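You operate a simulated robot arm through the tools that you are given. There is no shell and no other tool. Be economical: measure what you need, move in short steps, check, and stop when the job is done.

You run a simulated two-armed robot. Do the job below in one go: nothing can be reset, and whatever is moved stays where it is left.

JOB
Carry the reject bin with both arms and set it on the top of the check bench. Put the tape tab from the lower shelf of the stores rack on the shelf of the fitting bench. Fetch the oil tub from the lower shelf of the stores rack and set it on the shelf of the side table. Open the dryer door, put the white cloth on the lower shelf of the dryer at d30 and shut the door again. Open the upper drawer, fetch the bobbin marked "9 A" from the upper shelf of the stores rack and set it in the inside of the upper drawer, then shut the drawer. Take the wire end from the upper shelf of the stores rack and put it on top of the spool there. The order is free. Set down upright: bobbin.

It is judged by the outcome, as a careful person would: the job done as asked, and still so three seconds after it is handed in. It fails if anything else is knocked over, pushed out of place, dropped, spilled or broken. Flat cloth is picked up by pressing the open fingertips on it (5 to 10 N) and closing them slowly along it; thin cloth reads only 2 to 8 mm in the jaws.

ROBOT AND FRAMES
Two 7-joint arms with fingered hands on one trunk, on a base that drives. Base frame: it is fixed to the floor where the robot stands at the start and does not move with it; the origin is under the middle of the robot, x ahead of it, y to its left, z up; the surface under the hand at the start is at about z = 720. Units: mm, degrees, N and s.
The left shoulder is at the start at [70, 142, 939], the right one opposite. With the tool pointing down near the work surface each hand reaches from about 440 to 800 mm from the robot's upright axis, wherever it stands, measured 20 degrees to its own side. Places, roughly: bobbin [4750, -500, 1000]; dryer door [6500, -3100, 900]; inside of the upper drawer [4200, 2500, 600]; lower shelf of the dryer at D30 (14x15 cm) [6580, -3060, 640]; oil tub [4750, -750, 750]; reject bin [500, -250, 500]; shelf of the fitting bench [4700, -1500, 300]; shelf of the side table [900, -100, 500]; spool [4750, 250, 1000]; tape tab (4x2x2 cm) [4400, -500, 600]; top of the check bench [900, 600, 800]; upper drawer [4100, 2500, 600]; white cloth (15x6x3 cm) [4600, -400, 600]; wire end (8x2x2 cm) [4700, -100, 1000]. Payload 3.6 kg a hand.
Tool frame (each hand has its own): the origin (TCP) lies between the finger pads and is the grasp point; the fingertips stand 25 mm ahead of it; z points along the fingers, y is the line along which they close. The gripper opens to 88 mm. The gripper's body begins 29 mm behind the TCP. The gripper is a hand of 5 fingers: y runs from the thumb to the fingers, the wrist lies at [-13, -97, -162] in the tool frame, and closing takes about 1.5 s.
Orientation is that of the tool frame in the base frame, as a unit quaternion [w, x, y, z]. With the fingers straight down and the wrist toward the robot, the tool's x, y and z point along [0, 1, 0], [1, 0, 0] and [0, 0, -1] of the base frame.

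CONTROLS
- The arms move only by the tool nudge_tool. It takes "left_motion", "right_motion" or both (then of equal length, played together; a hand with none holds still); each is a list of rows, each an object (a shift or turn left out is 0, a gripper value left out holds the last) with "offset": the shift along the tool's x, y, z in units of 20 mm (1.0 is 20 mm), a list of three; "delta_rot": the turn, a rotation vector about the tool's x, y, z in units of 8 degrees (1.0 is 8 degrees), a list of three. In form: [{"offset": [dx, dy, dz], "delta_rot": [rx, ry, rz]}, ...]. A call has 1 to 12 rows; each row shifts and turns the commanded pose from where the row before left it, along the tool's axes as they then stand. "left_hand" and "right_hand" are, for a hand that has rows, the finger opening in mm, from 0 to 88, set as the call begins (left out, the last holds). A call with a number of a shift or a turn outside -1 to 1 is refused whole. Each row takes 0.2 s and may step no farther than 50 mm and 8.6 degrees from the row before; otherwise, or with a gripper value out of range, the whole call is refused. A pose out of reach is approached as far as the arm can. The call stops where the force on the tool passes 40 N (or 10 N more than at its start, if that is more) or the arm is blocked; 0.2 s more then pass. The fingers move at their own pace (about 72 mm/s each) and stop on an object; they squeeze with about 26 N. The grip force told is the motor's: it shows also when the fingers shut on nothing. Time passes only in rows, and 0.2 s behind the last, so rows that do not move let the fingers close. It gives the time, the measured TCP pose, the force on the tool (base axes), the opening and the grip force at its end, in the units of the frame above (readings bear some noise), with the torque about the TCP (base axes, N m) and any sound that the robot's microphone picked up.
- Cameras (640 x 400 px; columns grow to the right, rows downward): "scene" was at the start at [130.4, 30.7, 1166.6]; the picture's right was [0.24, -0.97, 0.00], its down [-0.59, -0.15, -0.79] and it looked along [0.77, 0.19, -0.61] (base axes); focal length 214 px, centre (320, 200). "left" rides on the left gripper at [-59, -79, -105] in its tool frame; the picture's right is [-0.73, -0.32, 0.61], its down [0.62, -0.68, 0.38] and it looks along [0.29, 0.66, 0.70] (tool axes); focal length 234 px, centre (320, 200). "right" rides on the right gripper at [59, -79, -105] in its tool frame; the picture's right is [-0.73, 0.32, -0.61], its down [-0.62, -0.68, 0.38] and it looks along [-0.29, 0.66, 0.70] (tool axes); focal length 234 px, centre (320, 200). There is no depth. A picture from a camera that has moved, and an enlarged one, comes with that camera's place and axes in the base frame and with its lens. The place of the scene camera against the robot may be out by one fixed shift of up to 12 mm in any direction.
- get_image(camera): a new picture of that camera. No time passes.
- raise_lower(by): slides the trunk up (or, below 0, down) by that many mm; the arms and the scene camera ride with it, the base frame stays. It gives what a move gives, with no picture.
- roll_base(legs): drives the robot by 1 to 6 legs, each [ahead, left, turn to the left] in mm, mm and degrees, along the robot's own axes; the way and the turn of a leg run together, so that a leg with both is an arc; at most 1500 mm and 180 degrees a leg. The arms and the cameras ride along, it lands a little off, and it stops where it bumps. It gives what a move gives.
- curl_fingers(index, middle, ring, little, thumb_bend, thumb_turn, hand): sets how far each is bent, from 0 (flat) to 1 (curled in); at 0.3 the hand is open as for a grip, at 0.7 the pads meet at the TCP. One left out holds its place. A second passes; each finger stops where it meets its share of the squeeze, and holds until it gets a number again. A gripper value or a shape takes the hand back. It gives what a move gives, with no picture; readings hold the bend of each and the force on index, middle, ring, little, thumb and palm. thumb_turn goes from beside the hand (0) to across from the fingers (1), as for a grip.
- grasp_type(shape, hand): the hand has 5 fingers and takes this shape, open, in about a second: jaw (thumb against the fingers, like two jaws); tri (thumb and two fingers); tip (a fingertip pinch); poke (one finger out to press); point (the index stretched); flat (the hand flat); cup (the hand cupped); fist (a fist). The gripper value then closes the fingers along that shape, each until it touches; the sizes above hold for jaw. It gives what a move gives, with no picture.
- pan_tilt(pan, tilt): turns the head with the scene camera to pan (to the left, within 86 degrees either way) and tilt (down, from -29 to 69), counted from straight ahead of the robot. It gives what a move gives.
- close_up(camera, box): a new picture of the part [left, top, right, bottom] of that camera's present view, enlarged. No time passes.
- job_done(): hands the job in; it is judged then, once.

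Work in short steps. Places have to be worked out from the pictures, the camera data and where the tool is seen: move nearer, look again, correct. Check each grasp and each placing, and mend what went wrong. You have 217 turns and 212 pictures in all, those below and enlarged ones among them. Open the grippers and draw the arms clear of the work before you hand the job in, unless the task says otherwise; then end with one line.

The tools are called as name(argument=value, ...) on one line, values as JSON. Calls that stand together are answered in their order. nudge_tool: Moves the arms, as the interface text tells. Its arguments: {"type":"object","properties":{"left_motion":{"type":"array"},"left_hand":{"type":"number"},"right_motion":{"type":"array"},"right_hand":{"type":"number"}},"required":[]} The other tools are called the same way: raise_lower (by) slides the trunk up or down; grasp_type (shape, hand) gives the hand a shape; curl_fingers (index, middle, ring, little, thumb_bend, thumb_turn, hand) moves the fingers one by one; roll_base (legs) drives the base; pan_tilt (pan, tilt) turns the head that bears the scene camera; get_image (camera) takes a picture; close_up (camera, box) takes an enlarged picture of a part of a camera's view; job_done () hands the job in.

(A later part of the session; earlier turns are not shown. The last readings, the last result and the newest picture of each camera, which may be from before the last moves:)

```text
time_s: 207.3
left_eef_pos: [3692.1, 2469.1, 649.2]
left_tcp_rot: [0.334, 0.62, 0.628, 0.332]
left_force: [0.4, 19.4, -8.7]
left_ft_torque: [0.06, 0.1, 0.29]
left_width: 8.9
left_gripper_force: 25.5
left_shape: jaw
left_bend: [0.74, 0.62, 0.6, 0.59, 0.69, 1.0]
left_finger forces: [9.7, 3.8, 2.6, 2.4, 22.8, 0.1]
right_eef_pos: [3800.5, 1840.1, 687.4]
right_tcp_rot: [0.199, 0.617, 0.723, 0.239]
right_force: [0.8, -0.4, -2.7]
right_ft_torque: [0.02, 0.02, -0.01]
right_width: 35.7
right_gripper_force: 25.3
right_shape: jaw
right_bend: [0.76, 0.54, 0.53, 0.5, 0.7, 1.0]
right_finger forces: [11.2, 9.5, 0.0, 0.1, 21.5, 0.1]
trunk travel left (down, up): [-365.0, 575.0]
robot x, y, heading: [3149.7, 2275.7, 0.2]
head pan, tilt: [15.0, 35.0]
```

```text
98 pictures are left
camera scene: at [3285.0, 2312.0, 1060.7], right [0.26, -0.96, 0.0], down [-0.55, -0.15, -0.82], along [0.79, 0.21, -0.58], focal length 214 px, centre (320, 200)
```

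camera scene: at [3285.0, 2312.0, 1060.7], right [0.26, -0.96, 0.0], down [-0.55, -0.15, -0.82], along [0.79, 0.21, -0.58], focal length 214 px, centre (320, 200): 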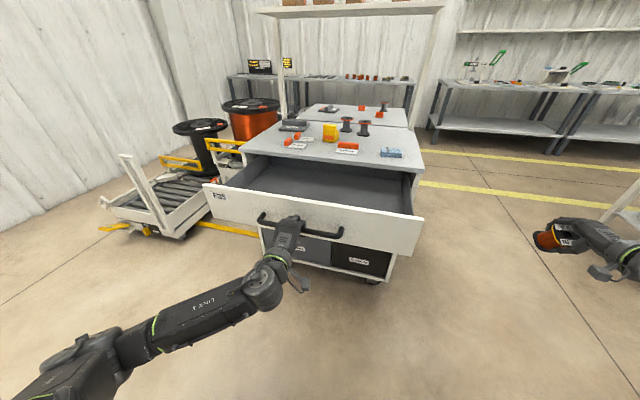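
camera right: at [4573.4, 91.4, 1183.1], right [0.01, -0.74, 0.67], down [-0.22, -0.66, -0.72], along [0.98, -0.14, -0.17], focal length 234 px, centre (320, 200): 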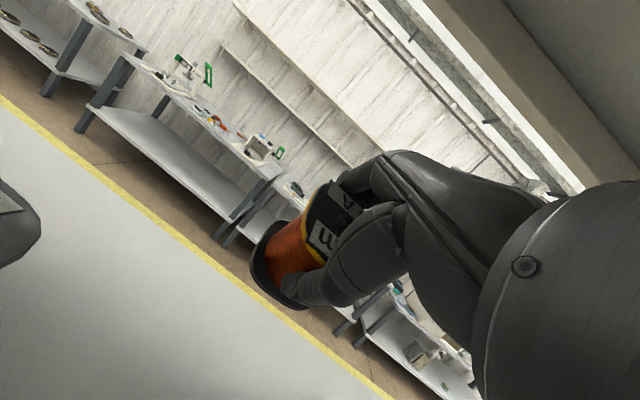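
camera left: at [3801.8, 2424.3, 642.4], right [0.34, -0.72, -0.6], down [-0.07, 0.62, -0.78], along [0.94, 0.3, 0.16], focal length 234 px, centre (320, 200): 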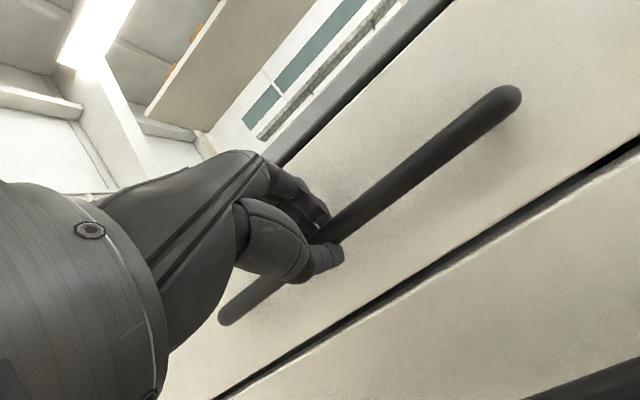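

The drawer is open about 240 mm. I release the handle, back off, and raise the trunk.

nudge_tool(left_motion=[{}, {}, {}, {}, {}], left_hand=50)

roll_base(legs=[[-110, 0, 0]])

raise_lower(by=190)

roll_base(legs=[[0, 560, 0]])

pan_tilt(pan=-25, tilt=45)

get_image(camera="scene")

```text
time_s: 208.5
left_eef_pos: [3691.1, 2466.9, 649.6]
left_tcp_rot: [0.332, 0.62, 0.628, 0.334]
left_force: [0.5, -0.2, -0.4]
left_ft_torque: [0.0, 0.02, -0.02]
left_width: 49.4
left_gripper_force: 0.2
left_shape: jaw
left_bend: [0.74, 0.42, 0.38, 0.44, 0.66, 1.0]
left_finger forces: [0.1, 0.0, 0.0, 0.1, 0.0, 0.0]
right_eef_pos: [3800.3, 1837.9, 687.3]
right_tcp_rot: [0.199, 0.617, 0.722, 0.241]
right_force: [-0.5, -0.5, -3.1]
right_ft_torque: [-0.02, 0.03, 0.04]
right_width: 35.7
right_gripper_force: 26.1
right_shape: jaw
right_bend: [0.76, 0.54, 0.53, 0.5, 0.7, 1.0]
right_finger forces: [11.2, 9.5, 0.1, 0.0, 21.5, 0.0]
trunk travel left (down, up): [-365.0, 575.0]
robot x, y, heading: [3153.1, 2278.1, 0.2]
head pan, tilt: [15.0, 35.0]
```

```text
time_s: 209.5
left_eef_pos: [3642.9, 2465.9, 648.4]
left_tcp_rot: [0.333, 0.621, 0.627, 0.332]
left_force: [0.7, 0.3, -0.7]
left_ft_torque: [0.0, -0.01, 0.0]
left_width: 49.7
left_gripper_force: 0.0
left_shape: jaw
left_bend: [0.74, 0.42, 0.38, 0.43, 0.66, 1.0]
left_finger forces: [0.0, 0.1, 0.0, 0.1, 0.1, 0.1]
right_eef_pos: [3753.7, 1837.4, 685.4]
right_tcp_rot: [0.198, 0.617, 0.723, 0.24]
right_force: [-0.5, -0.7, -2.2]
right_ft_torque: [-0.03, -0.01, 0.0]
right_width: 35.7
right_gripper_force: 26.2
right_shape: jaw
right_bend: [0.76, 0.54, 0.53, 0.5, 0.7, 1.0]
right_finger forces: [11.4, 9.4, 0.0, 0.1, 21.6, 0.0]
trunk travel left (down, up): [-365.0, 575.0]
robot x, y, heading: [3105.0, 2276.8, -0.1]
head pan, tilt: [15.0, 35.0]
stopped in leg 1: the robot was blocked; the commanded pose is now the measured one
```

```text
time_s: 211.6
left_eef_pos: [3642.4, 2466.9, 840.0]
left_tcp_rot: [0.333, 0.62, 0.627, 0.333]
left_force: [-0.1, 0.7, -0.4]
left_ft_torque: [-0.01, 0.0, -0.01]
left_width: 49.9
left_gripper_force: 0.1
left_shape: jaw
left_bend: [0.74, 0.42, 0.38, 0.43, 0.66, 1.0]
left_finger forces: [0.1, 0.0, 0.0, 0.0, 0.0, 0.0]
right_eef_pos: [3753.1, 1838.3, 877.1]
right_tcp_rot: [0.198, 0.616, 0.723, 0.241]
right_force: [0.4, -0.3, -2.9]
right_ft_torque: [-0.01, 0.05, -0.04]
right_width: 35.7
right_gripper_force: 26.0
right_shape: jaw
right_bend: [0.76, 0.54, 0.53, 0.5, 0.7, 1.0]
right_finger forces: [11.3, 9.5, 0.0, 0.1, 21.5, 0.0]
trunk travel left (down, up): [-555.0, 385.0]
robot x, y, heading: [3105.1, 2276.1, 0.4]
head pan, tilt: [15.0, 35.0]
```

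```text
time_s: 214.8
left_eef_pos: [3640.1, 3031.2, 839.7]
left_tcp_rot: [0.333, 0.62, 0.628, 0.332]
left_force: [-0.3, -0.1, -0.3]
left_ft_torque: [0.02, 0.01, 0.0]
left_width: 49.5
left_gripper_force: 0.0
left_shape: jaw
left_bend: [0.74, 0.42, 0.38, 0.43, 0.66, 1.0]
left_finger forces: [0.1, 0.0, 0.0, 0.0, 0.0, 0.1]
right_eef_pos: [3750.5, 2402.4, 878.2]
right_tcp_rot: [0.198, 0.616, 0.724, 0.24]
right_force: [0.3, 0.5, -2.7]
right_ft_torque: [0.01, 0.05, -0.03]
right_width: 35.6
right_gripper_force: 25.9
right_shape: jaw
right_bend: [0.76, 0.54, 0.53, 0.5, 0.7, 1.0]
right_finger forces: [11.3, 9.5, 0.1, 0.1, 21.5, 0.0]
trunk travel left (down, up): [-555.0, 385.0]
robot x, y, heading: [3103.6, 2841.7, 0.2]
head pan, tilt: [15.0, 35.0]
```

```text
time_s: 215.9
left_eef_pos: [3640.2, 3030.8, 839.8]
left_tcp_rot: [0.333, 0.62, 0.627, 0.333]
left_force: [-0.1, 1.3, -0.3]
left_ft_torque: [0.0, -0.01, -0.01]
left_width: 49.9
left_gripper_force: 0.0
left_shape: jaw
left_bend: [0.74, 0.42, 0.38, 0.43, 0.66, 1.0]
left_finger forces: [0.0, 0.1, 0.1, 0.0, 0.0, 0.0]
right_eef_pos: [3749.3, 2403.6, 877.4]
right_tcp_rot: [0.198, 0.616, 0.724, 0.241]
right_force: [-0.3, 0.8, -2.5]
right_ft_torque: [-0.02, 0.02, 0.02]
right_width: 35.4
right_gripper_force: 26.2
right_shape: jaw
right_bend: [0.76, 0.54, 0.53, 0.5, 0.7, 1.0]
right_finger forces: [11.3, 9.5, 0.0, 0.1, 21.6, 0.1]
trunk travel left (down, up): [-555.0, 385.0]
robot x, y, heading: [3100.5, 2839.0, 0.6]
head pan, tilt: [-25.0, 45.0]
```

```text
97 pictures are left
camera scene: at [3222.5, 2815.5, 1236.2], right [-0.42, -0.91, 0.0], down [-0.64, 0.3, -0.71], along [0.64, -0.3, -0.71], focal length 214 px, centre (320, 200)
```

scene: 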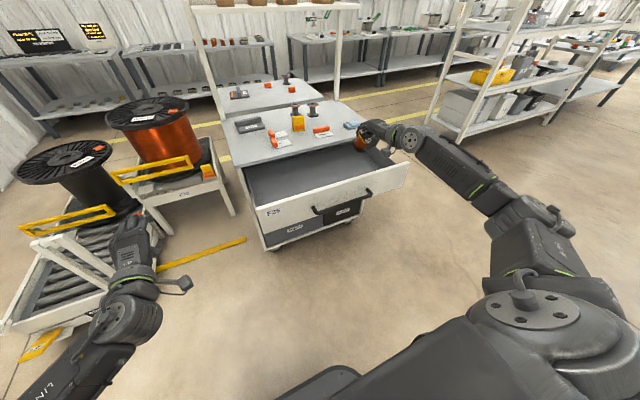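

The bobbin hangs near the drawer's right part. I turn it upright and move it over the drawer's middle.

nudge_tool(right_motion=[{"delta_rot": [0.9, 0, 0]}, {"delta_rot": [0.9, 0, 0]}, {"delta_rot": [0.9, 0, 0]}, {}])

roll_base(legs=[[95, 40, 0]])

get_image(camera="right")

get_image(camera="scene")

```text
time_s: 216.9
left_eef_pos: [3640.2, 3030.8, 839.4]
left_tcp_rot: [0.333, 0.62, 0.628, 0.333]
left_force: [-0.8, -1.4, -0.3]
left_ft_torque: [0.0, -0.02, -0.05]
left_width: 49.9
left_gripper_force: 0.0
left_shape: jaw
left_bend: [0.74, 0.42, 0.38, 0.43, 0.66, 1.0]
left_finger forces: [0.1, 0.0, 0.0, 0.1, 0.0, 0.0]
right_eef_pos: [3749.5, 2401.6, 878.0]
right_tcp_rot: [0.078, 0.643, 0.755, 0.102]
right_force: [-0.2, -1.0, -2.1]
right_ft_torque: [0.05, -0.01, 0.0]
right_width: 35.2
right_gripper_force: 26.0
right_shape: jaw
right_bend: [0.76, 0.54, 0.53, 0.5, 0.7, 1.0]
right_finger forces: [11.5, 10.1, 0.0, 0.1, 21.6, 0.0]
trunk travel left (down, up): [-555.0, 385.0]
robot x, y, heading: [3099.7, 2839.9, 0.3]
head pan, tilt: [-25.0, 45.0]
```

```text
time_s: 218.1
left_eef_pos: [3736.9, 3071.4, 839.1]
left_tcp_rot: [0.333, 0.62, 0.628, 0.333]
left_force: [0.9, 0.4, 0.8]
left_ft_torque: [-0.01, 0.01, 0.0]
left_width: 49.7
left_gripper_force: 0.2
left_shape: jaw
left_bend: [0.74, 0.42, 0.38, 0.43, 0.66, 1.0]
left_finger forces: [0.1, 0.0, 0.1, 0.0, 0.0, 0.1]
right_eef_pos: [3845.8, 2444.0, 877.3]
right_tcp_rot: [0.079, 0.643, 0.755, 0.101]
right_force: [0.4, -0.5, -2.2]
right_ft_torque: [0.03, 0.01, -0.01]
right_width: 35.4
right_gripper_force: 26.0
right_shape: jaw
right_bend: [0.76, 0.54, 0.53, 0.5, 0.7, 1.0]
right_finger forces: [11.6, 9.9, 0.0, 0.1, 21.5, 0.0]
trunk travel left (down, up): [-555.0, 385.0]
robot x, y, heading: [3195.7, 2886.0, 0.4]
head pan, tilt: [-25.0, 45.0]
```

```text
96 pictures are left
camera right: at [3735.2, 2484.0, 958.1], right [0.28, -0.7, 0.66], down [-0.45, -0.7, -0.55], along [0.85, -0.15, -0.51], focal length 234 px, centre (320, 200)
```

right: 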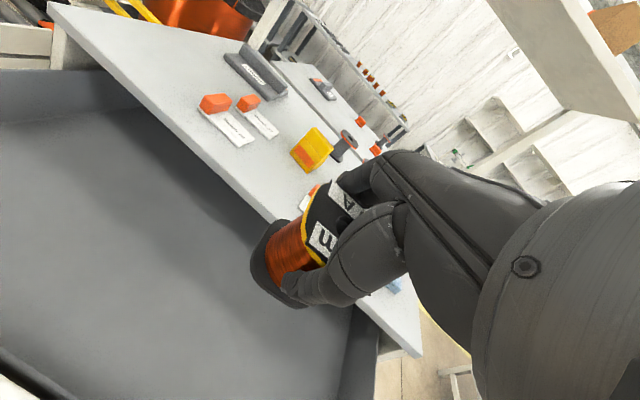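

```text
95 pictures are left
camera scene: at [3318.9, 2856.1, 1236.1], right [-0.42, -0.91, 0.0], down [-0.64, 0.3, -0.71], along [0.64, -0.3, -0.71], focal length 214 px, centre (320, 200)
```

scene: 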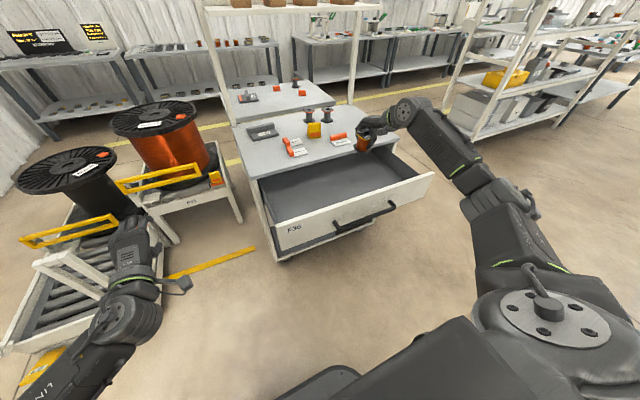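

The bobbin is over the drawer interior (drawer front ≈3755, cabinet edge ≈3995). I lower it.

raise_lower(by=-185)

raise_lower(by=-20)

get_image(camera="right")

```text
time_s: 220.1
left_eef_pos: [3736.0, 3070.5, 654.4]
left_tcp_rot: [0.332, 0.619, 0.628, 0.334]
left_force: [-0.4, 1.0, 0.4]
left_ft_torque: [0.02, 0.01, 0.02]
left_width: 49.8
left_gripper_force: 0.0
left_shape: jaw
left_bend: [0.74, 0.42, 0.38, 0.43, 0.66, 1.0]
left_finger forces: [0.0, 0.0, 0.0, 0.0, 0.0, 0.0]
right_eef_pos: [3845.6, 2443.9, 691.8]
right_tcp_rot: [0.08, 0.643, 0.755, 0.1]
right_force: [-0.4, -0.7, -2.2]
right_ft_torque: [-0.01, 0.02, 0.0]
right_width: 35.1
right_gripper_force: 25.9
right_shape: jaw
right_bend: [0.76, 0.54, 0.53, 0.5, 0.7, 1.0]
right_finger forces: [11.4, 10.0, 0.0, 0.1, 21.6, 0.0]
trunk travel left (down, up): [-370.0, 570.0]
robot x, y, heading: [3199.4, 2883.0, 0.1]
head pan, tilt: [-25.0, 45.0]
```

```text
time_s: 220.8
left_eef_pos: [3736.9, 3070.2, 635.0]
left_tcp_rot: [0.333, 0.62, 0.628, 0.333]
left_force: [-0.1, -0.4, -0.8]
left_ft_torque: [-0.01, 0.01, 0.02]
left_width: 49.9
left_gripper_force: 0.0
left_shape: jaw
left_bend: [0.74, 0.42, 0.38, 0.43, 0.66, 1.0]
left_finger forces: [0.0, 0.0, 0.1, 0.0, 0.0, 0.0]
right_eef_pos: [3844.9, 2442.9, 673.6]
right_tcp_rot: [0.079, 0.643, 0.755, 0.101]
right_force: [0.2, -1.0, -2.9]
right_ft_torque: [-0.02, -0.01, -0.03]
right_width: 35.4
right_gripper_force: 25.9
right_shape: jaw
right_bend: [0.76, 0.54, 0.53, 0.5, 0.7, 1.0]
right_finger forces: [11.5, 10.1, 0.0, 0.0, 21.5, 0.1]
trunk travel left (down, up): [-350.0, 590.0]
robot x, y, heading: [3193.9, 2880.7, 0.3]
head pan, tilt: [-25.0, 45.0]
```

```text
94 pictures are left
camera right: at [3734.3, 2483.8, 753.5], right [0.27, -0.7, 0.66], down [-0.45, -0.7, -0.55], along [0.85, -0.15, -0.51], focal length 234 px, centre (320, 200)
```

right: 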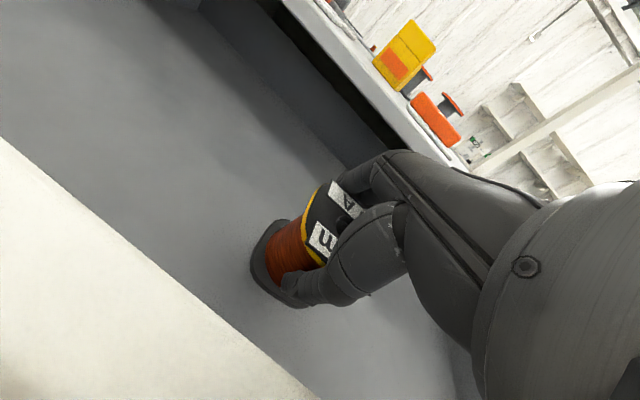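

Inside the drawer now. I continue down in small steps until contact.

raise_lower(by=-14)

raise_lower(by=-8)

raise_lower(by=-6)

get_image(camera="right")

```text
time_s: 221.4
left_eef_pos: [3736.4, 3072.2, 620.9]
left_tcp_rot: [0.332, 0.619, 0.628, 0.334]
left_force: [0.2, -0.6, -0.1]
left_ft_torque: [-0.02, -0.01, 0.03]
left_width: 49.7
left_gripper_force: 0.1
left_shape: jaw
left_bend: [0.74, 0.42, 0.38, 0.43, 0.66, 1.0]
left_finger forces: [0.0, 0.1, 0.1, 0.0, 0.0, 0.0]
right_eef_pos: [3845.6, 2443.6, 658.7]
right_tcp_rot: [0.079, 0.643, 0.755, 0.101]
right_force: [0.1, -1.0, -2.3]
right_ft_torque: [-0.01, -0.02, -0.03]
right_width: 35.2
right_gripper_force: 26.1
right_shape: jaw
right_bend: [0.76, 0.54, 0.53, 0.5, 0.7, 1.0]
right_finger forces: [11.6, 10.0, 0.0, 0.0, 21.4, 0.0]
trunk travel left (down, up): [-336.0, 604.0]
robot x, y, heading: [3198.1, 2882.9, 0.4]
head pan, tilt: [-25.0, 45.0]
```

```text
time_s: 222.0
left_eef_pos: [3736.2, 3071.3, 612.4]
left_tcp_rot: [0.333, 0.62, 0.628, 0.333]
left_force: [-0.3, 0.4, 0.2]
left_ft_torque: [-0.02, 0.02, 0.02]
left_width: 49.8
left_gripper_force: 0.1
left_shape: jaw
left_bend: [0.74, 0.42, 0.38, 0.43, 0.66, 1.0]
left_finger forces: [0.0, 0.0, 0.0, 0.0, 0.0, 0.0]
right_eef_pos: [3845.5, 2444.0, 652.1]
right_tcp_rot: [0.08, 0.642, 0.756, 0.101]
right_force: [2.8, -0.8, 7.9]
right_ft_torque: [-0.26, 1.1, 0.04]
right_width: 35.5
right_gripper_force: 26.0
right_shape: jaw
right_bend: [0.76, 0.54, 0.53, 0.5, 0.7, 1.0]
right_finger forces: [11.6, 10.1, 0.0, 0.0, 21.5, 0.0]
trunk travel left (down, up): [-328.0, 612.0]
robot x, y, heading: [3201.9, 2880.4, 0.2]
head pan, tilt: [-25.0, 45.0]
```

```text
time_s: 222.5
left_eef_pos: [3735.6, 3072.3, 605.9]
left_tcp_rot: [0.334, 0.62, 0.628, 0.333]
left_force: [0.4, -0.3, 1.0]
left_ft_torque: [-0.01, -0.02, 0.0]
left_width: 49.9
left_gripper_force: 0.1
left_shape: jaw
left_bend: [0.74, 0.42, 0.38, 0.43, 0.66, 1.0]
left_finger forces: [0.0, 0.0, 0.0, 0.0, 0.0, 0.0]
right_eef_pos: [3844.4, 2443.4, 644.3]
right_tcp_rot: [0.078, 0.643, 0.756, 0.1]
right_force: [1.2, 1.3, 1.8]
right_ft_torque: [-0.26, 0.65, -0.07]
right_width: 35.2
right_gripper_force: 25.8
right_shape: jaw
right_bend: [0.76, 0.54, 0.53, 0.5, 0.71, 1.0]
right_finger forces: [11.5, 10.2, 0.1, 0.0, 21.6, 0.0]
trunk travel left (down, up): [-322.0, 618.0]
robot x, y, heading: [3199.2, 2883.0, 0.3]
head pan, tilt: [-25.0, 45.0]
```

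```text
93 pictures are left
camera right: at [3734.3, 2484.5, 725.0], right [0.28, -0.7, 0.66], down [-0.45, -0.7, -0.55], along [0.85, -0.15, -0.51], focal length 234 px, centre (320, 200)
```

right: 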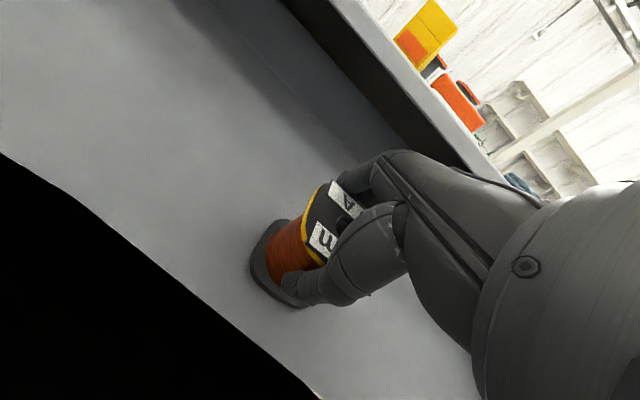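

Contact was felt at 652 mm; the bobbin stands on the drawer floor. I open the fingers gradually.

nudge_tool(right_motion=[{}, {}, {}], right_hand=48)

get_image(camera="right")

```text
time_s: 223.3
left_eef_pos: [3737.0, 3071.3, 606.3]
left_tcp_rot: [0.333, 0.619, 0.628, 0.334]
left_force: [-0.6, -0.3, 0.0]
left_ft_torque: [0.01, -0.01, 0.01]
left_width: 49.8
left_gripper_force: 0.1
left_shape: jaw
left_bend: [0.74, 0.42, 0.38, 0.43, 0.66, 1.0]
left_finger forces: [0.0, 0.0, 0.0, 0.0, 0.0, 0.1]
right_eef_pos: [3844.8, 2443.8, 644.1]
right_tcp_rot: [0.079, 0.642, 0.756, 0.101]
right_force: [0.4, 0.3, -0.3]
right_ft_torque: [0.01, 0.02, -0.01]
right_width: 48.0
right_gripper_force: 0.0
right_shape: jaw
right_bend: [0.74, 0.43, 0.39, 0.42, 0.68, 1.0]
right_finger forces: [0.5, 0.0, 0.0, 0.0, 0.0, 0.0]
trunk travel left (down, up): [-322.0, 618.0]
robot x, y, heading: [3196.6, 2879.2, 0.4]
head pan, tilt: [-25.0, 45.0]
```

```text
92 pictures are left
camera right: at [3734.2, 2483.8, 725.6], right [0.27, -0.7, 0.66], down [-0.45, -0.7, -0.55], along [0.85, -0.15, -0.51], focal length 234 px, centre (320, 200)
```

right: 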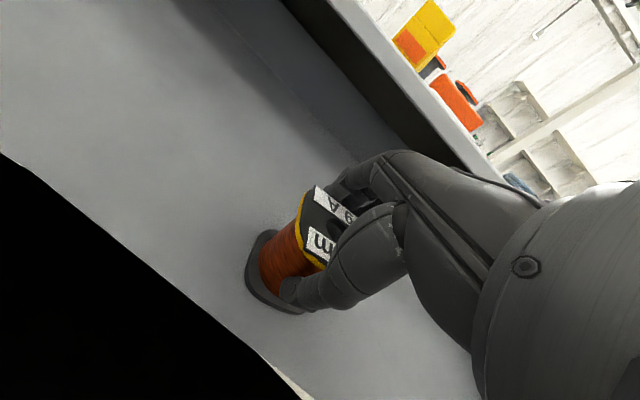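

Released and standing. I open fully and then rise.

nudge_tool(right_motion=[{}, {}, {}, {}], right_hand=86)

nudge_tool(right_motion=[{"offset": [0, 0, -0.5]}, {"offset": [0, 0, -0.7]}, {"offset": [0, 0, -0.8]}, {"offset": [0, 0, -0.8]}, {"offset": [0, 0, -0.8]}])

get_image(camera="right")

```text
time_s: 224.3
left_eef_pos: [3735.1, 3072.7, 607.2]
left_tcp_rot: [0.332, 0.62, 0.628, 0.333]
left_force: [-1.1, -0.7, 0.5]
left_ft_torque: [0.01, 0.01, -0.02]
left_width: 49.6
left_gripper_force: 0.1
left_shape: jaw
left_bend: [0.74, 0.42, 0.38, 0.43, 0.66, 1.0]
left_finger forces: [0.0, 0.0, 0.0, 0.0, 0.0, 0.1]
right_eef_pos: [3844.5, 2443.9, 643.2]
right_tcp_rot: [0.079, 0.642, 0.756, 0.101]
right_force: [-0.1, -0.2, 0.2]
right_ft_torque: [0.0, 0.0, -0.02]
right_width: 85.6
right_gripper_force: 0.0
right_shape: jaw
right_bend: [0.31, 0.31, 0.3, 0.3, 0.31, 0.98]
right_finger forces: [0.0, 0.1, 0.1, 0.1, 0.0, 0.1]
trunk travel left (down, up): [-322.0, 618.0]
robot x, y, heading: [3196.3, 2881.2, 0.3]
head pan, tilt: [-25.0, 45.0]
```

```text
time_s: 225.5
left_eef_pos: [3736.0, 3071.1, 607.0]
left_tcp_rot: [0.333, 0.62, 0.628, 0.333]
left_force: [0.1, 0.0, -0.3]
left_ft_torque: [0.04, 0.0, 0.01]
left_width: 49.7
left_gripper_force: 0.0
left_shape: jaw
left_bend: [0.74, 0.42, 0.38, 0.43, 0.66, 1.0]
left_finger forces: [0.1, 0.1, 0.1, 0.0, 0.0, 0.0]
right_eef_pos: [3827.0, 2439.2, 715.1]
right_tcp_rot: [0.08, 0.643, 0.755, 0.101]
right_force: [-0.5, 0.2, 0.7]
right_ft_torque: [-0.02, 0.0, 0.03]
right_width: 85.6
right_gripper_force: 0.1
right_shape: jaw
right_bend: [0.31, 0.31, 0.3, 0.3, 0.31, 0.98]
right_finger forces: [0.1, 0.1, 0.0, 0.0, 0.1, 0.1]
trunk travel left (down, up): [-322.0, 618.0]
robot x, y, heading: [3196.1, 2880.6, 0.3]
head pan, tilt: [-25.0, 45.0]
```

```text
91 pictures are left
camera right: at [3716.2, 2480.1, 795.8], right [0.27, -0.7, 0.66], down [-0.45, -0.7, -0.55], along [0.85, -0.15, -0.51], focal length 234 px, centre (320, 200)
```

right: 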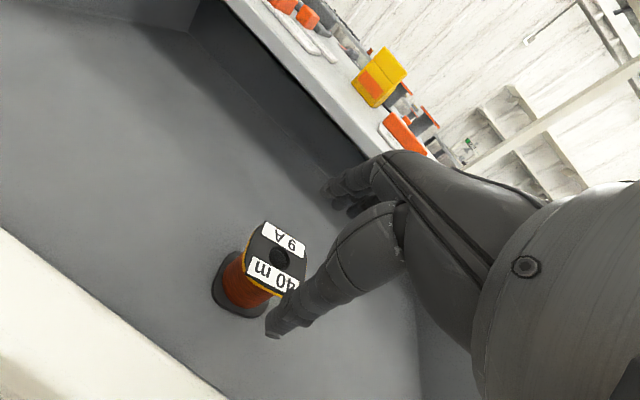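

The 9 A bobbin stands upright in the drawer. I raise, retract the right hand, point it forward with closed fingers, ready to push the drawer shut.

raise_lower(by=150)

nudge_tool(right_motion=[{"offset": [0, -1, 0]}, {"offset": [0, -1, 0]}, {"offset": [0, -1, 0]}, {"offset": [0, -1, 0]}, {"offset": [0, -1, 0]}, {"offset": [0, -1, 0]}, {"offset": [0, -1, 0]}, {"offset": [0, -1, 0]}, {"offset": [0, -1, 0]}, {"offset": [0, -1, 0]}], right_hand=0)

nudge_tool(right_motion=[{"delta_rot": [-0.9, 0, 0]}, {"delta_rot": [-0.9, 0, 0]}, {"delta_rot": [-0.9, 0, 0]}, {"delta_rot": [-0.9, 0, 0]}, {"delta_rot": [-0.9, 0, 0]}, {"delta_rot": [-0.9, 0, 0]}])

get_image(camera="scene")

```text
time_s: 227.3
left_eef_pos: [3735.3, 3069.7, 756.9]
left_tcp_rot: [0.334, 0.62, 0.627, 0.333]
left_force: [-0.4, -0.3, -0.5]
left_ft_torque: [0.01, -0.01, 0.02]
left_width: 50.0
left_gripper_force: 0.1
left_shape: jaw
left_bend: [0.74, 0.42, 0.38, 0.43, 0.66, 1.0]
left_finger forces: [0.1, 0.0, 0.1, 0.0, 0.0, 0.0]
right_eef_pos: [3828.0, 2439.2, 864.5]
right_tcp_rot: [0.08, 0.643, 0.755, 0.101]
right_force: [-0.4, -1.2, -0.5]
right_ft_torque: [-0.01, -0.03, 0.01]
right_width: 86.1
right_gripper_force: 0.0
right_shape: jaw
right_bend: [0.31, 0.31, 0.3, 0.3, 0.31, 0.98]
right_finger forces: [0.0, 0.0, 0.0, 0.1, 0.0, 0.0]
trunk travel left (down, up): [-472.0, 468.0]
robot x, y, heading: [3197.7, 2880.5, 0.4]
head pan, tilt: [-25.0, 45.0]
```

```text
time_s: 229.5
left_eef_pos: [3735.9, 3070.6, 756.2]
left_tcp_rot: [0.333, 0.62, 0.628, 0.333]
left_force: [0.3, 0.7, -0.2]
left_ft_torque: [0.0, -0.02, 0.03]
left_width: 49.9
left_gripper_force: 0.1
left_shape: jaw
left_bend: [0.74, 0.42, 0.38, 0.43, 0.66, 1.0]
left_finger forces: [0.1, 0.0, 0.0, 0.0, 0.0, 0.0]
right_eef_pos: [3637.1, 2409.0, 813.6]
right_tcp_rot: [0.079, 0.642, 0.756, 0.101]
right_force: [-0.5, -0.2, 0.5]
right_ft_torque: [-0.02, 0.0, -0.02]
right_width: 0.1
right_gripper_force: 26.2
right_shape: jaw
right_bend: [0.7, 0.7, 0.7, 0.7, 0.39, 1.0]
right_finger forces: [0.0, 0.0, 0.0, 0.0, 0.0, 0.0]
trunk travel left (down, up): [-472.0, 468.0]
robot x, y, heading: [3198.9, 2877.2, 0.2]
head pan, tilt: [-25.0, 45.0]
```

```text
time_s: 230.9
left_eef_pos: [3736.4, 3071.0, 757.3]
left_tcp_rot: [0.333, 0.62, 0.628, 0.333]
left_force: [-0.8, 0.1, -0.2]
left_ft_torque: [0.01, -0.01, 0.0]
left_width: 50.0
left_gripper_force: 0.1
left_shape: jaw
left_bend: [0.74, 0.42, 0.38, 0.43, 0.66, 1.0]
left_finger forces: [0.1, 0.0, 0.1, 0.0, 0.1, 0.1]
right_eef_pos: [3636.9, 2409.6, 813.8]
right_tcp_rot: [0.311, 0.569, 0.664, 0.372]
right_force: [-0.7, 0.1, -1.0]
right_ft_torque: [-0.01, -0.02, -0.01]
right_width: 0.0
right_gripper_force: 26.3
right_shape: jaw
right_bend: [0.7, 0.7, 0.7, 0.7, 0.39, 1.0]
right_finger forces: [0.0, 0.1, 0.1, 0.0, 0.0, 0.0]
trunk travel left (down, up): [-472.0, 468.0]
robot x, y, heading: [3198.4, 2882.2, 0.2]
head pan, tilt: [-25.0, 45.0]
```

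```text
90 pictures are left
camera scene: at [3317.7, 2856.1, 1153.2], right [-0.42, -0.91, 0.0], down [-0.64, 0.3, -0.71], along [0.64, -0.3, -0.71], focal length 214 px, centre (320, 200)
```

scene: 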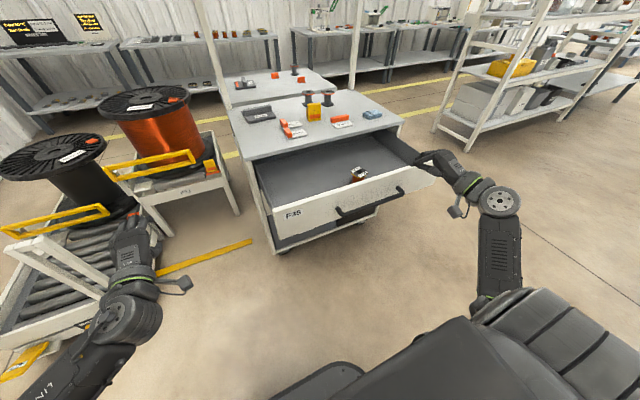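

The left hand has the better line for pushing: I close it, back up 80 mm, strafe right 600 mm so the left hand faces the drawer front, and set its height.

roll_base(legs=[[-80, 0, 0], [0, -600, 0]])

nudge_tool(left_motion=[{}, {}, {}, {}, {}], left_hand=0)

raise_lower(by=-64)

get_image(camera="left")

```text
time_s: 234.9
left_eef_pos: [3657.2, 2477.1, 757.2]
left_tcp_rot: [0.333, 0.621, 0.626, 0.332]
left_force: [0.0, 0.4, -0.3]
left_ft_torque: [-0.03, 0.01, -0.03]
left_width: 49.6
left_gripper_force: 0.0
left_shape: jaw
left_bend: [0.74, 0.42, 0.38, 0.43, 0.66, 1.0]
left_finger forces: [0.0, 0.1, 0.0, 0.0, 0.0, 0.1]
right_eef_pos: [3554.1, 1816.0, 813.9]
right_tcp_rot: [0.31, 0.57, 0.664, 0.371]
right_force: [0.0, 0.2, 0.8]
right_ft_torque: [-0.02, -0.01, 0.03]
right_width: 0.0
right_gripper_force: 26.1
right_shape: jaw
right_bend: [0.7, 0.7, 0.7, 0.7, 0.39, 1.0]
right_finger forces: [0.0, 0.0, 0.0, 0.1, 0.0, 0.0]
trunk travel left (down, up): [-472.0, 468.0]
robot x, y, heading: [3117.7, 2289.1, 0.1]
head pan, tilt: [-25.0, 45.0]
```

```text
time_s: 236.1
left_eef_pos: [3656.0, 2479.3, 756.9]
left_tcp_rot: [0.334, 0.621, 0.626, 0.332]
left_force: [-0.9, -0.4, -0.3]
left_ft_torque: [0.01, -0.01, -0.01]
left_width: 0.0
left_gripper_force: 25.8
left_shape: jaw
left_bend: [0.7, 0.7, 0.7, 0.7, 0.39, 1.0]
left_finger forces: [0.0, 0.0, 0.0, 0.1, 0.1, 0.0]
right_eef_pos: [3554.2, 1815.7, 813.6]
right_tcp_rot: [0.311, 0.571, 0.664, 0.37]
right_force: [0.2, 0.4, -0.3]
right_ft_torque: [-0.01, 0.0, -0.02]
right_width: 0.1
right_gripper_force: 26.2
right_shape: jaw
right_bend: [0.7, 0.7, 0.7, 0.7, 0.39, 1.0]
right_finger forces: [0.1, 0.0, 0.0, 0.0, 0.0, 0.0]
trunk travel left (down, up): [-472.0, 468.0]
robot x, y, heading: [3115.2, 2288.9, 0.2]
head pan, tilt: [-25.0, 45.0]
```

```text
time_s: 237.1
left_eef_pos: [3656.7, 2478.6, 693.1]
left_tcp_rot: [0.333, 0.621, 0.627, 0.333]
left_force: [-0.5, 0.2, -0.4]
left_ft_torque: [0.0, 0.04, 0.0]
left_width: 0.0
left_gripper_force: 26.2
left_shape: jaw
left_bend: [0.7, 0.7, 0.7, 0.7, 0.39, 1.0]
left_finger forces: [0.1, 0.1, 0.0, 0.1, 0.1, 0.0]
right_eef_pos: [3553.6, 1815.6, 750.7]
right_tcp_rot: [0.311, 0.57, 0.664, 0.371]
right_force: [0.1, -0.2, -0.8]
right_ft_torque: [-0.01, -0.03, 0.01]
right_width: 0.0
right_gripper_force: 25.3
right_shape: jaw
right_bend: [0.7, 0.7, 0.7, 0.7, 0.39, 1.0]
right_finger forces: [0.0, 0.1, 0.1, 0.0, 0.1, 0.1]
trunk travel left (down, up): [-408.0, 532.0]
robot x, y, heading: [3117.3, 2290.6, -0.3]
head pan, tilt: [-25.0, 45.0]
```

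```text
89 pictures are left
camera left: at [3525.8, 2417.3, 685.4], right [0.33, -0.73, -0.6], down [-0.06, 0.62, -0.78], along [0.94, 0.3, 0.16], focal length 234 px, centre (320, 200)
```

left: 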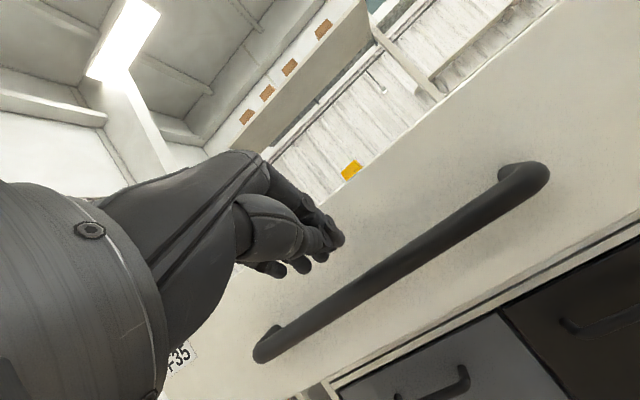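

Fingertips aim just above the bar. I push the drawer shut along its axis until it stops.

roll_base(legs=[[150, 11, 0], [150, 11, 0]])

get_image(camera="left")

get_image(camera="scene")

```text
time_s: 239.5
left_eef_pos: [3959.3, 2500.7, 693.1]
left_tcp_rot: [0.333, 0.621, 0.627, 0.333]
left_force: [-0.5, -0.7, -0.2]
left_ft_torque: [0.0, -0.01, -0.01]
left_width: 0.0
left_gripper_force: 26.1
left_shape: jaw
left_bend: [0.7, 0.7, 0.7, 0.7, 0.4, 1.0]
left_finger forces: [0.0, 0.1, 0.0, 0.0, 0.0, 0.1]
right_eef_pos: [3855.1, 1839.9, 751.0]
right_tcp_rot: [0.311, 0.57, 0.664, 0.371]
right_force: [-0.2, -0.3, -0.4]
right_ft_torque: [0.02, -0.02, 0.01]
right_width: 0.0
right_gripper_force: 26.0
right_shape: jaw
right_bend: [0.7, 0.7, 0.7, 0.7, 0.39, 1.0]
right_finger forces: [0.0, 0.0, 0.1, 0.0, 0.0, 0.1]
trunk travel left (down, up): [-408.0, 532.0]
robot x, y, heading: [3415.4, 2310.7, -0.1]
head pan, tilt: [-25.0, 45.0]
```

```text
88 pictures are left
camera left: at [3827.4, 2439.7, 685.0], right [0.33, -0.73, -0.6], down [-0.06, 0.62, -0.78], along [0.94, 0.3, 0.16], focal length 234 px, centre (320, 200)
```

left: 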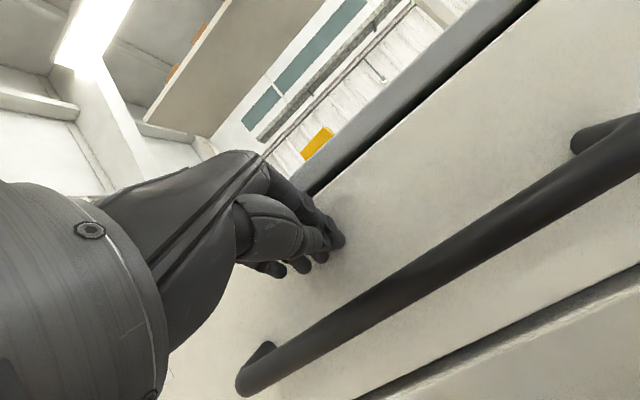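

```text
87 pictures are left
camera scene: at [3539.0, 2287.3, 1089.1], right [-0.42, -0.91, 0.0], down [-0.64, 0.3, -0.71], along [0.64, -0.3, -0.71], focal length 214 px, centre (320, 200)
```

scene: 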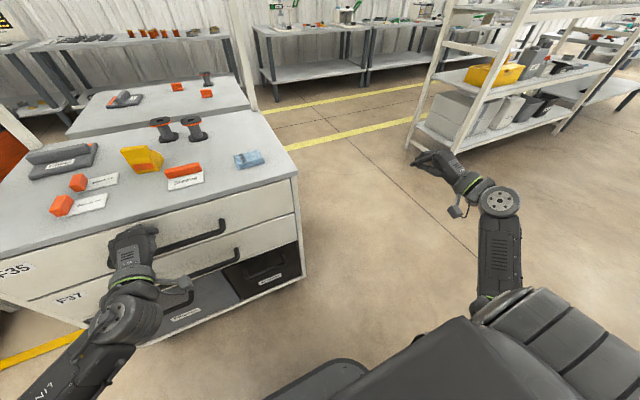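

Almost flush. I push another 15 mm to bottom it out.

roll_base(legs=[[18, 1, 0]])

get_image(camera="left")

```text
time_s: 240.3
left_eef_pos: [3962.2, 2501.6, 694.8]
left_tcp_rot: [0.337, 0.621, 0.625, 0.333]
left_force: [-21.7, 1.2, 5.3]
left_ft_torque: [0.05, 0.09, 0.06]
left_width: 0.0
left_gripper_force: 26.1
left_shape: jaw
left_bend: [0.7, 0.7, 0.7, 0.7, 0.4, 1.0]
left_finger forces: [0.1, 3.7, 0.1, 0.1, 0.0, 0.0]
right_eef_pos: [3863.8, 1839.7, 750.6]
right_tcp_rot: [0.311, 0.568, 0.664, 0.373]
right_force: [-0.8, 0.7, -0.1]
right_ft_torque: [0.01, -0.01, -0.01]
right_width: 0.0
right_gripper_force: 26.1
right_shape: jaw
right_bend: [0.7, 0.7, 0.7, 0.7, 0.39, 1.0]
right_finger forces: [0.0, 0.0, 0.1, 0.1, 0.0, 0.0]
trunk travel left (down, up): [-408.0, 532.0]
robot x, y, heading: [3428.8, 2313.7, 0.1]
head pan, tilt: [-25.0, 45.0]
stopped in leg 1: the force on the tool passed its limit at 68 N (the readings are from after the stop); the commanded pose is now the measured one
```

```text
86 pictures are left
camera left: at [3831.3, 2439.9, 687.5], right [0.33, -0.73, -0.6], down [-0.06, 0.62, -0.78], along [0.94, 0.29, 0.16], focal length 234 px, centre (320, 200)
```

left: 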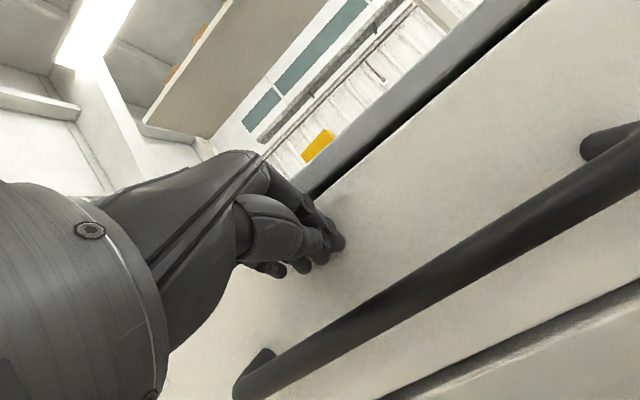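

Drawer bottomed out (68 N stop) and flush. I back off and return to the rack, reconfiguring: left hand stowed, right hand tilted ~38° forward for the lower shelf.

roll_base(legs=[[-130, 0, 0], [0, -1200, 0], [0, -1200, 0]])

nudge_tool(left_motion=[{"delta_rot": [1, 0, 0]}, {"delta_rot": [1, 0, 0]}, {"delta_rot": [1, 0, 0]}, {"delta_rot": [1, 0, 0]}, {"delta_rot": [1, 0, 0]}, {"delta_rot": [1, 0, 0]}, {"delta_rot": [1, 0, 0]}, {"offset": [0.8, -1, 0]}, {"offset": [0.8, -1, 0]}, {"offset": [0.8, -1, 0]}, {"offset": [0.8, -1, 0]}, {"offset": [0.8, -1, 0]}], right_motion=[{"delta_rot": [0.95, 0, 0]}, {"delta_rot": [0.95, 0, 0]}, {"delta_rot": [0.95, 0, 0]}, {"offset": [0, 0.78, 0.62]}, {"offset": [0, 0.78, 0.62]}, {"offset": [0, 0.78, 0.62]}, {"offset": [0, 0.78, 0.62]}, {"offset": [0, 0.78, 0.62]}, {"offset": [0, 0.78, 0.62]}, {"offset": [0, 0.78, 0.62]}, {"offset": [0, 0.78, 0.62]}, {"offset": [0, 0.78, 0.62]}], right_hand=60)

nudge_tool(left_motion=[{"offset": [0.8, -1, 0]}, {"offset": [0.8, -1, 0]}, {"offset": [0.8, -1, 0]}, {"offset": [0.8, -1, 0]}, {"offset": [0.8, -1, 0]}, {"offset": [0.8, -1, 0]}, {"offset": [0.8, -1, 0]}, {"offset": [0.8, -1, 0]}, {"offset": [0.8, -1, 0]}, {"offset": [0.8, -1, 0]}])

pan_tilt(pan=-15, tilt=30)

get_image(camera="scene")

```text
time_s: 252.9
left_eef_pos: [3867.0, 119.3, 692.9]
left_tcp_rot: [0.334, 0.621, 0.627, 0.332]
left_force: [0.3, -0.5, -0.4]
left_ft_torque: [-0.02, -0.01, -0.01]
left_width: 0.1
left_gripper_force: 26.3
left_shape: jaw
left_bend: [0.7, 0.7, 0.7, 0.7, 0.41, 1.0]
left_finger forces: [0.1, 0.0, 0.0, 0.0, 0.0, 0.0]
right_eef_pos: [3771.2, -543.5, 749.9]
right_tcp_rot: [0.31, 0.568, 0.666, 0.372]
right_force: [-0.1, -0.5, -0.6]
right_ft_torque: [0.01, 0.02, 0.0]
right_width: 0.0
right_gripper_force: 26.2
right_shape: jaw
right_bend: [0.7, 0.7, 0.7, 0.7, 0.39, 1.0]
right_finger forces: [0.0, 0.0, 0.0, 0.0, 0.0, 0.0]
trunk travel left (down, up): [-408.0, 532.0]
robot x, y, heading: [3328.7, -72.2, 0.0]
head pan, tilt: [-25.0, 45.0]
```

```text
time_s: 255.5
left_eef_pos: [3767.0, 198.6, 691.9]
left_tcp_rot: [0.004, 0.704, 0.711, -0.001]
left_force: [0.4, -0.5, -0.1]
left_ft_torque: [0.02, -0.01, 0.02]
left_width: 0.2
left_gripper_force: 25.9
left_shape: jaw
left_bend: [0.7, 0.7, 0.7, 0.7, 0.42, 1.0]
left_finger forces: [0.0, 0.0, 0.0, 0.1, 0.0, 0.1]
right_eef_pos: [3946.7, -511.8, 739.7]
right_tcp_rot: [0.191, 0.618, 0.726, 0.233]
right_force: [-0.8, 0.2, 0.0]
right_ft_torque: [-0.01, 0.01, 0.02]
right_width: 59.9
right_gripper_force: 0.0
right_shape: jaw
right_bend: [0.28, 0.38, 0.34, 0.35, 0.6, 1.0]
right_finger forces: [0.0, 0.0, 0.1, 0.0, 0.0, 0.0]
trunk travel left (down, up): [-408.0, 532.0]
robot x, y, heading: [3327.7, -67.9, 0.3]
head pan, tilt: [-25.0, 45.0]
```

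```text
time_s: 257.7
left_eef_pos: [3577.5, 367.5, 688.1]
left_tcp_rot: [0.004, 0.704, 0.71, -0.001]
left_force: [-0.2, -0.6, -0.3]
left_ft_torque: [0.01, 0.03, 0.0]
left_width: 0.0
left_gripper_force: 25.9
left_shape: jaw
left_bend: [0.7, 0.7, 0.7, 0.7, 0.42, 1.0]
left_finger forces: [0.0, 0.0, 0.1, 0.0, 0.0, 0.0]
left hand out of reach, approached as far as the arm can: row 4, 5, 7
right_eef_pos: [3947.5, -512.0, 738.8]
right_tcp_rot: [0.191, 0.618, 0.726, 0.233]
right_force: [-0.4, 0.4, 0.2]
right_ft_torque: [-0.01, 0.02, 0.02]
right_width: 59.6
right_gripper_force: 0.1
right_shape: jaw
right_bend: [0.28, 0.38, 0.34, 0.35, 0.6, 1.0]
right_finger forces: [0.0, 0.1, 0.0, 0.0, 0.0, 0.0]
trunk travel left (down, up): [-408.0, 532.0]
robot x, y, heading: [3328.8, -69.5, 0.4]
head pan, tilt: [-25.0, 45.0]
```

```text
time_s: 258.4
left_eef_pos: [3578.3, 367.6, 688.0]
left_tcp_rot: [0.004, 0.704, 0.71, -0.001]
left_force: [-0.6, -0.3, 0.1]
left_ft_torque: [0.01, -0.01, -0.01]
left_width: 0.0
left_gripper_force: 25.6
left_shape: jaw
left_bend: [0.7, 0.7, 0.7, 0.7, 0.42, 1.0]
left_finger forces: [0.1, 0.0, 0.0, 0.0, 0.0, 0.0]
right_eef_pos: [3947.7, -511.5, 740.5]
right_tcp_rot: [0.191, 0.618, 0.726, 0.234]
right_force: [0.0, -0.8, -0.4]
right_ft_torque: [-0.01, 0.0, 0.01]
right_width: 60.0
right_gripper_force: 0.1
right_shape: jaw
right_bend: [0.28, 0.38, 0.34, 0.35, 0.6, 1.0]
right_finger forces: [0.0, 0.0, 0.1, 0.0, 0.0, 0.0]
trunk travel left (down, up): [-408.0, 532.0]
robot x, y, heading: [3330.5, -74.4, 0.7]
head pan, tilt: [-15.0, 30.0]
```

```text
85 pictures are left
camera scene: at [3464.1, -84.3, 1111.8], right [-0.25, -0.97, 0.0], down [-0.48, 0.13, -0.87], along [0.84, -0.22, -0.5], focal length 214 px, centre (320, 200)
```

scene: 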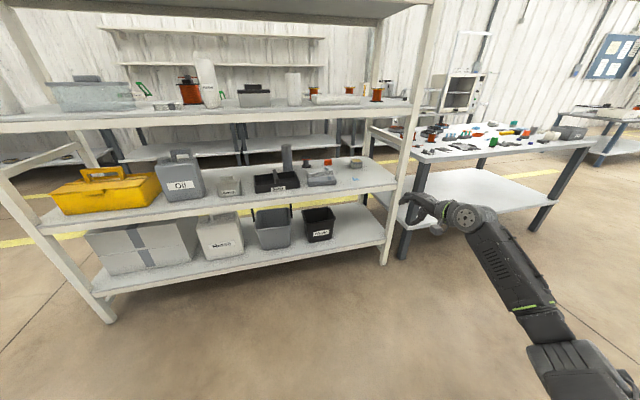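

I lower 40 mm, drive 400 mm forward and look at the tape tab with the right camera.

raise_lower(by=-40)

roll_base(legs=[[400, 0, -0.6]])

get_image(camera="right")

```text
time_s: 259.3
left_eef_pos: [3575.8, 367.5, 649.3]
left_tcp_rot: [0.004, 0.704, 0.71, -0.001]
left_force: [0.9, -0.1, 0.6]
left_ft_torque: [0.02, 0.01, 0.01]
left_width: 0.3
left_gripper_force: 26.0
left_shape: jaw
left_bend: [0.7, 0.7, 0.7, 0.7, 0.42, 1.0]
left_finger forces: [0.0, 0.1, 0.0, 0.1, 0.0, 0.0]
right_eef_pos: [3947.4, -511.3, 700.5]
right_tcp_rot: [0.191, 0.618, 0.726, 0.233]
right_force: [0.4, -1.1, 0.2]
right_ft_torque: [-0.02, -0.01, -0.02]
right_width: 60.1
right_gripper_force: 0.1
right_shape: jaw
right_bend: [0.28, 0.38, 0.34, 0.35, 0.6, 1.0]
right_finger forces: [0.1, 0.0, 0.0, 0.1, 0.0, 0.0]
trunk travel left (down, up): [-368.0, 572.0]
robot x, y, heading: [3329.5, -69.9, 0.3]
head pan, tilt: [-15.0, 30.0]
```

```text
time_s: 261.8
left_eef_pos: [3987.8, 364.9, 647.7]
left_tcp_rot: [0.004, 0.709, 0.706, -0.002]
left_force: [-0.5, 0.0, 0.3]
left_ft_torque: [-0.01, 0.04, 0.02]
left_width: 0.0
left_gripper_force: 26.4
left_shape: jaw
left_bend: [0.7, 0.7, 0.7, 0.7, 0.42, 1.0]
left_finger forces: [0.1, 0.1, 0.0, 0.1, 0.0, 0.0]
right_eef_pos: [4345.4, -519.9, 700.5]
right_tcp_rot: [0.193, 0.623, 0.722, 0.231]
right_force: [-0.4, -0.7, -0.1]
right_ft_torque: [0.0, 0.0, 0.0]
right_width: 60.1
right_gripper_force: 0.1
right_shape: jaw
right_bend: [0.28, 0.38, 0.34, 0.35, 0.6, 1.0]
right_finger forces: [0.0, 0.0, 0.1, 0.0, 0.1, 0.0]
trunk travel left (down, up): [-368.0, 572.0]
robot x, y, heading: [3735.3, -73.3, -0.5]
head pan, tilt: [-15.0, 30.0]
```

```text
84 pictures are left
camera right: at [4213.5, -480.5, 739.8], right [0.03, -0.74, 0.67], down [-0.24, -0.66, -0.71], along [0.97, -0.14, -0.2], focal length 234 px, centre (320, 200)
```

right: 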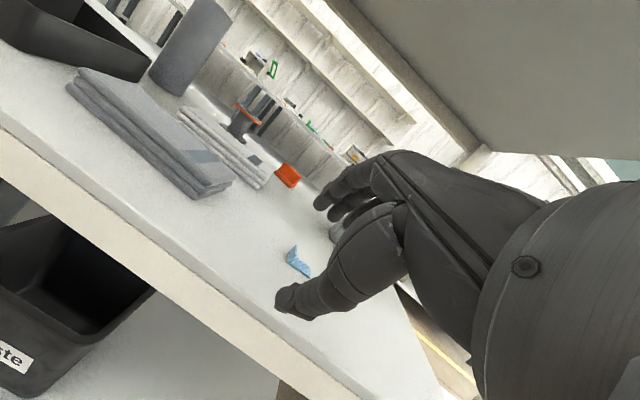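

The tape tab is around (4495,−556). I zoom in to see its shape and orientation.

close_up(camera="right", box=[260, 230, 330, 290])

```text
6.67 times, centred on (295, 260) of right
camera zoom: at [4213.5, -480.5, 739.8], right [0.03, -0.74, 0.67], down [-0.24, -0.66, -0.71], along [0.97, -0.14, -0.2], focal length 1561 px, centre (487, -200)
```

zoom: 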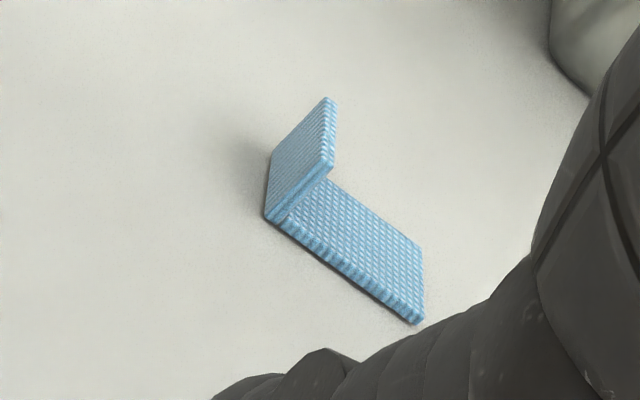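

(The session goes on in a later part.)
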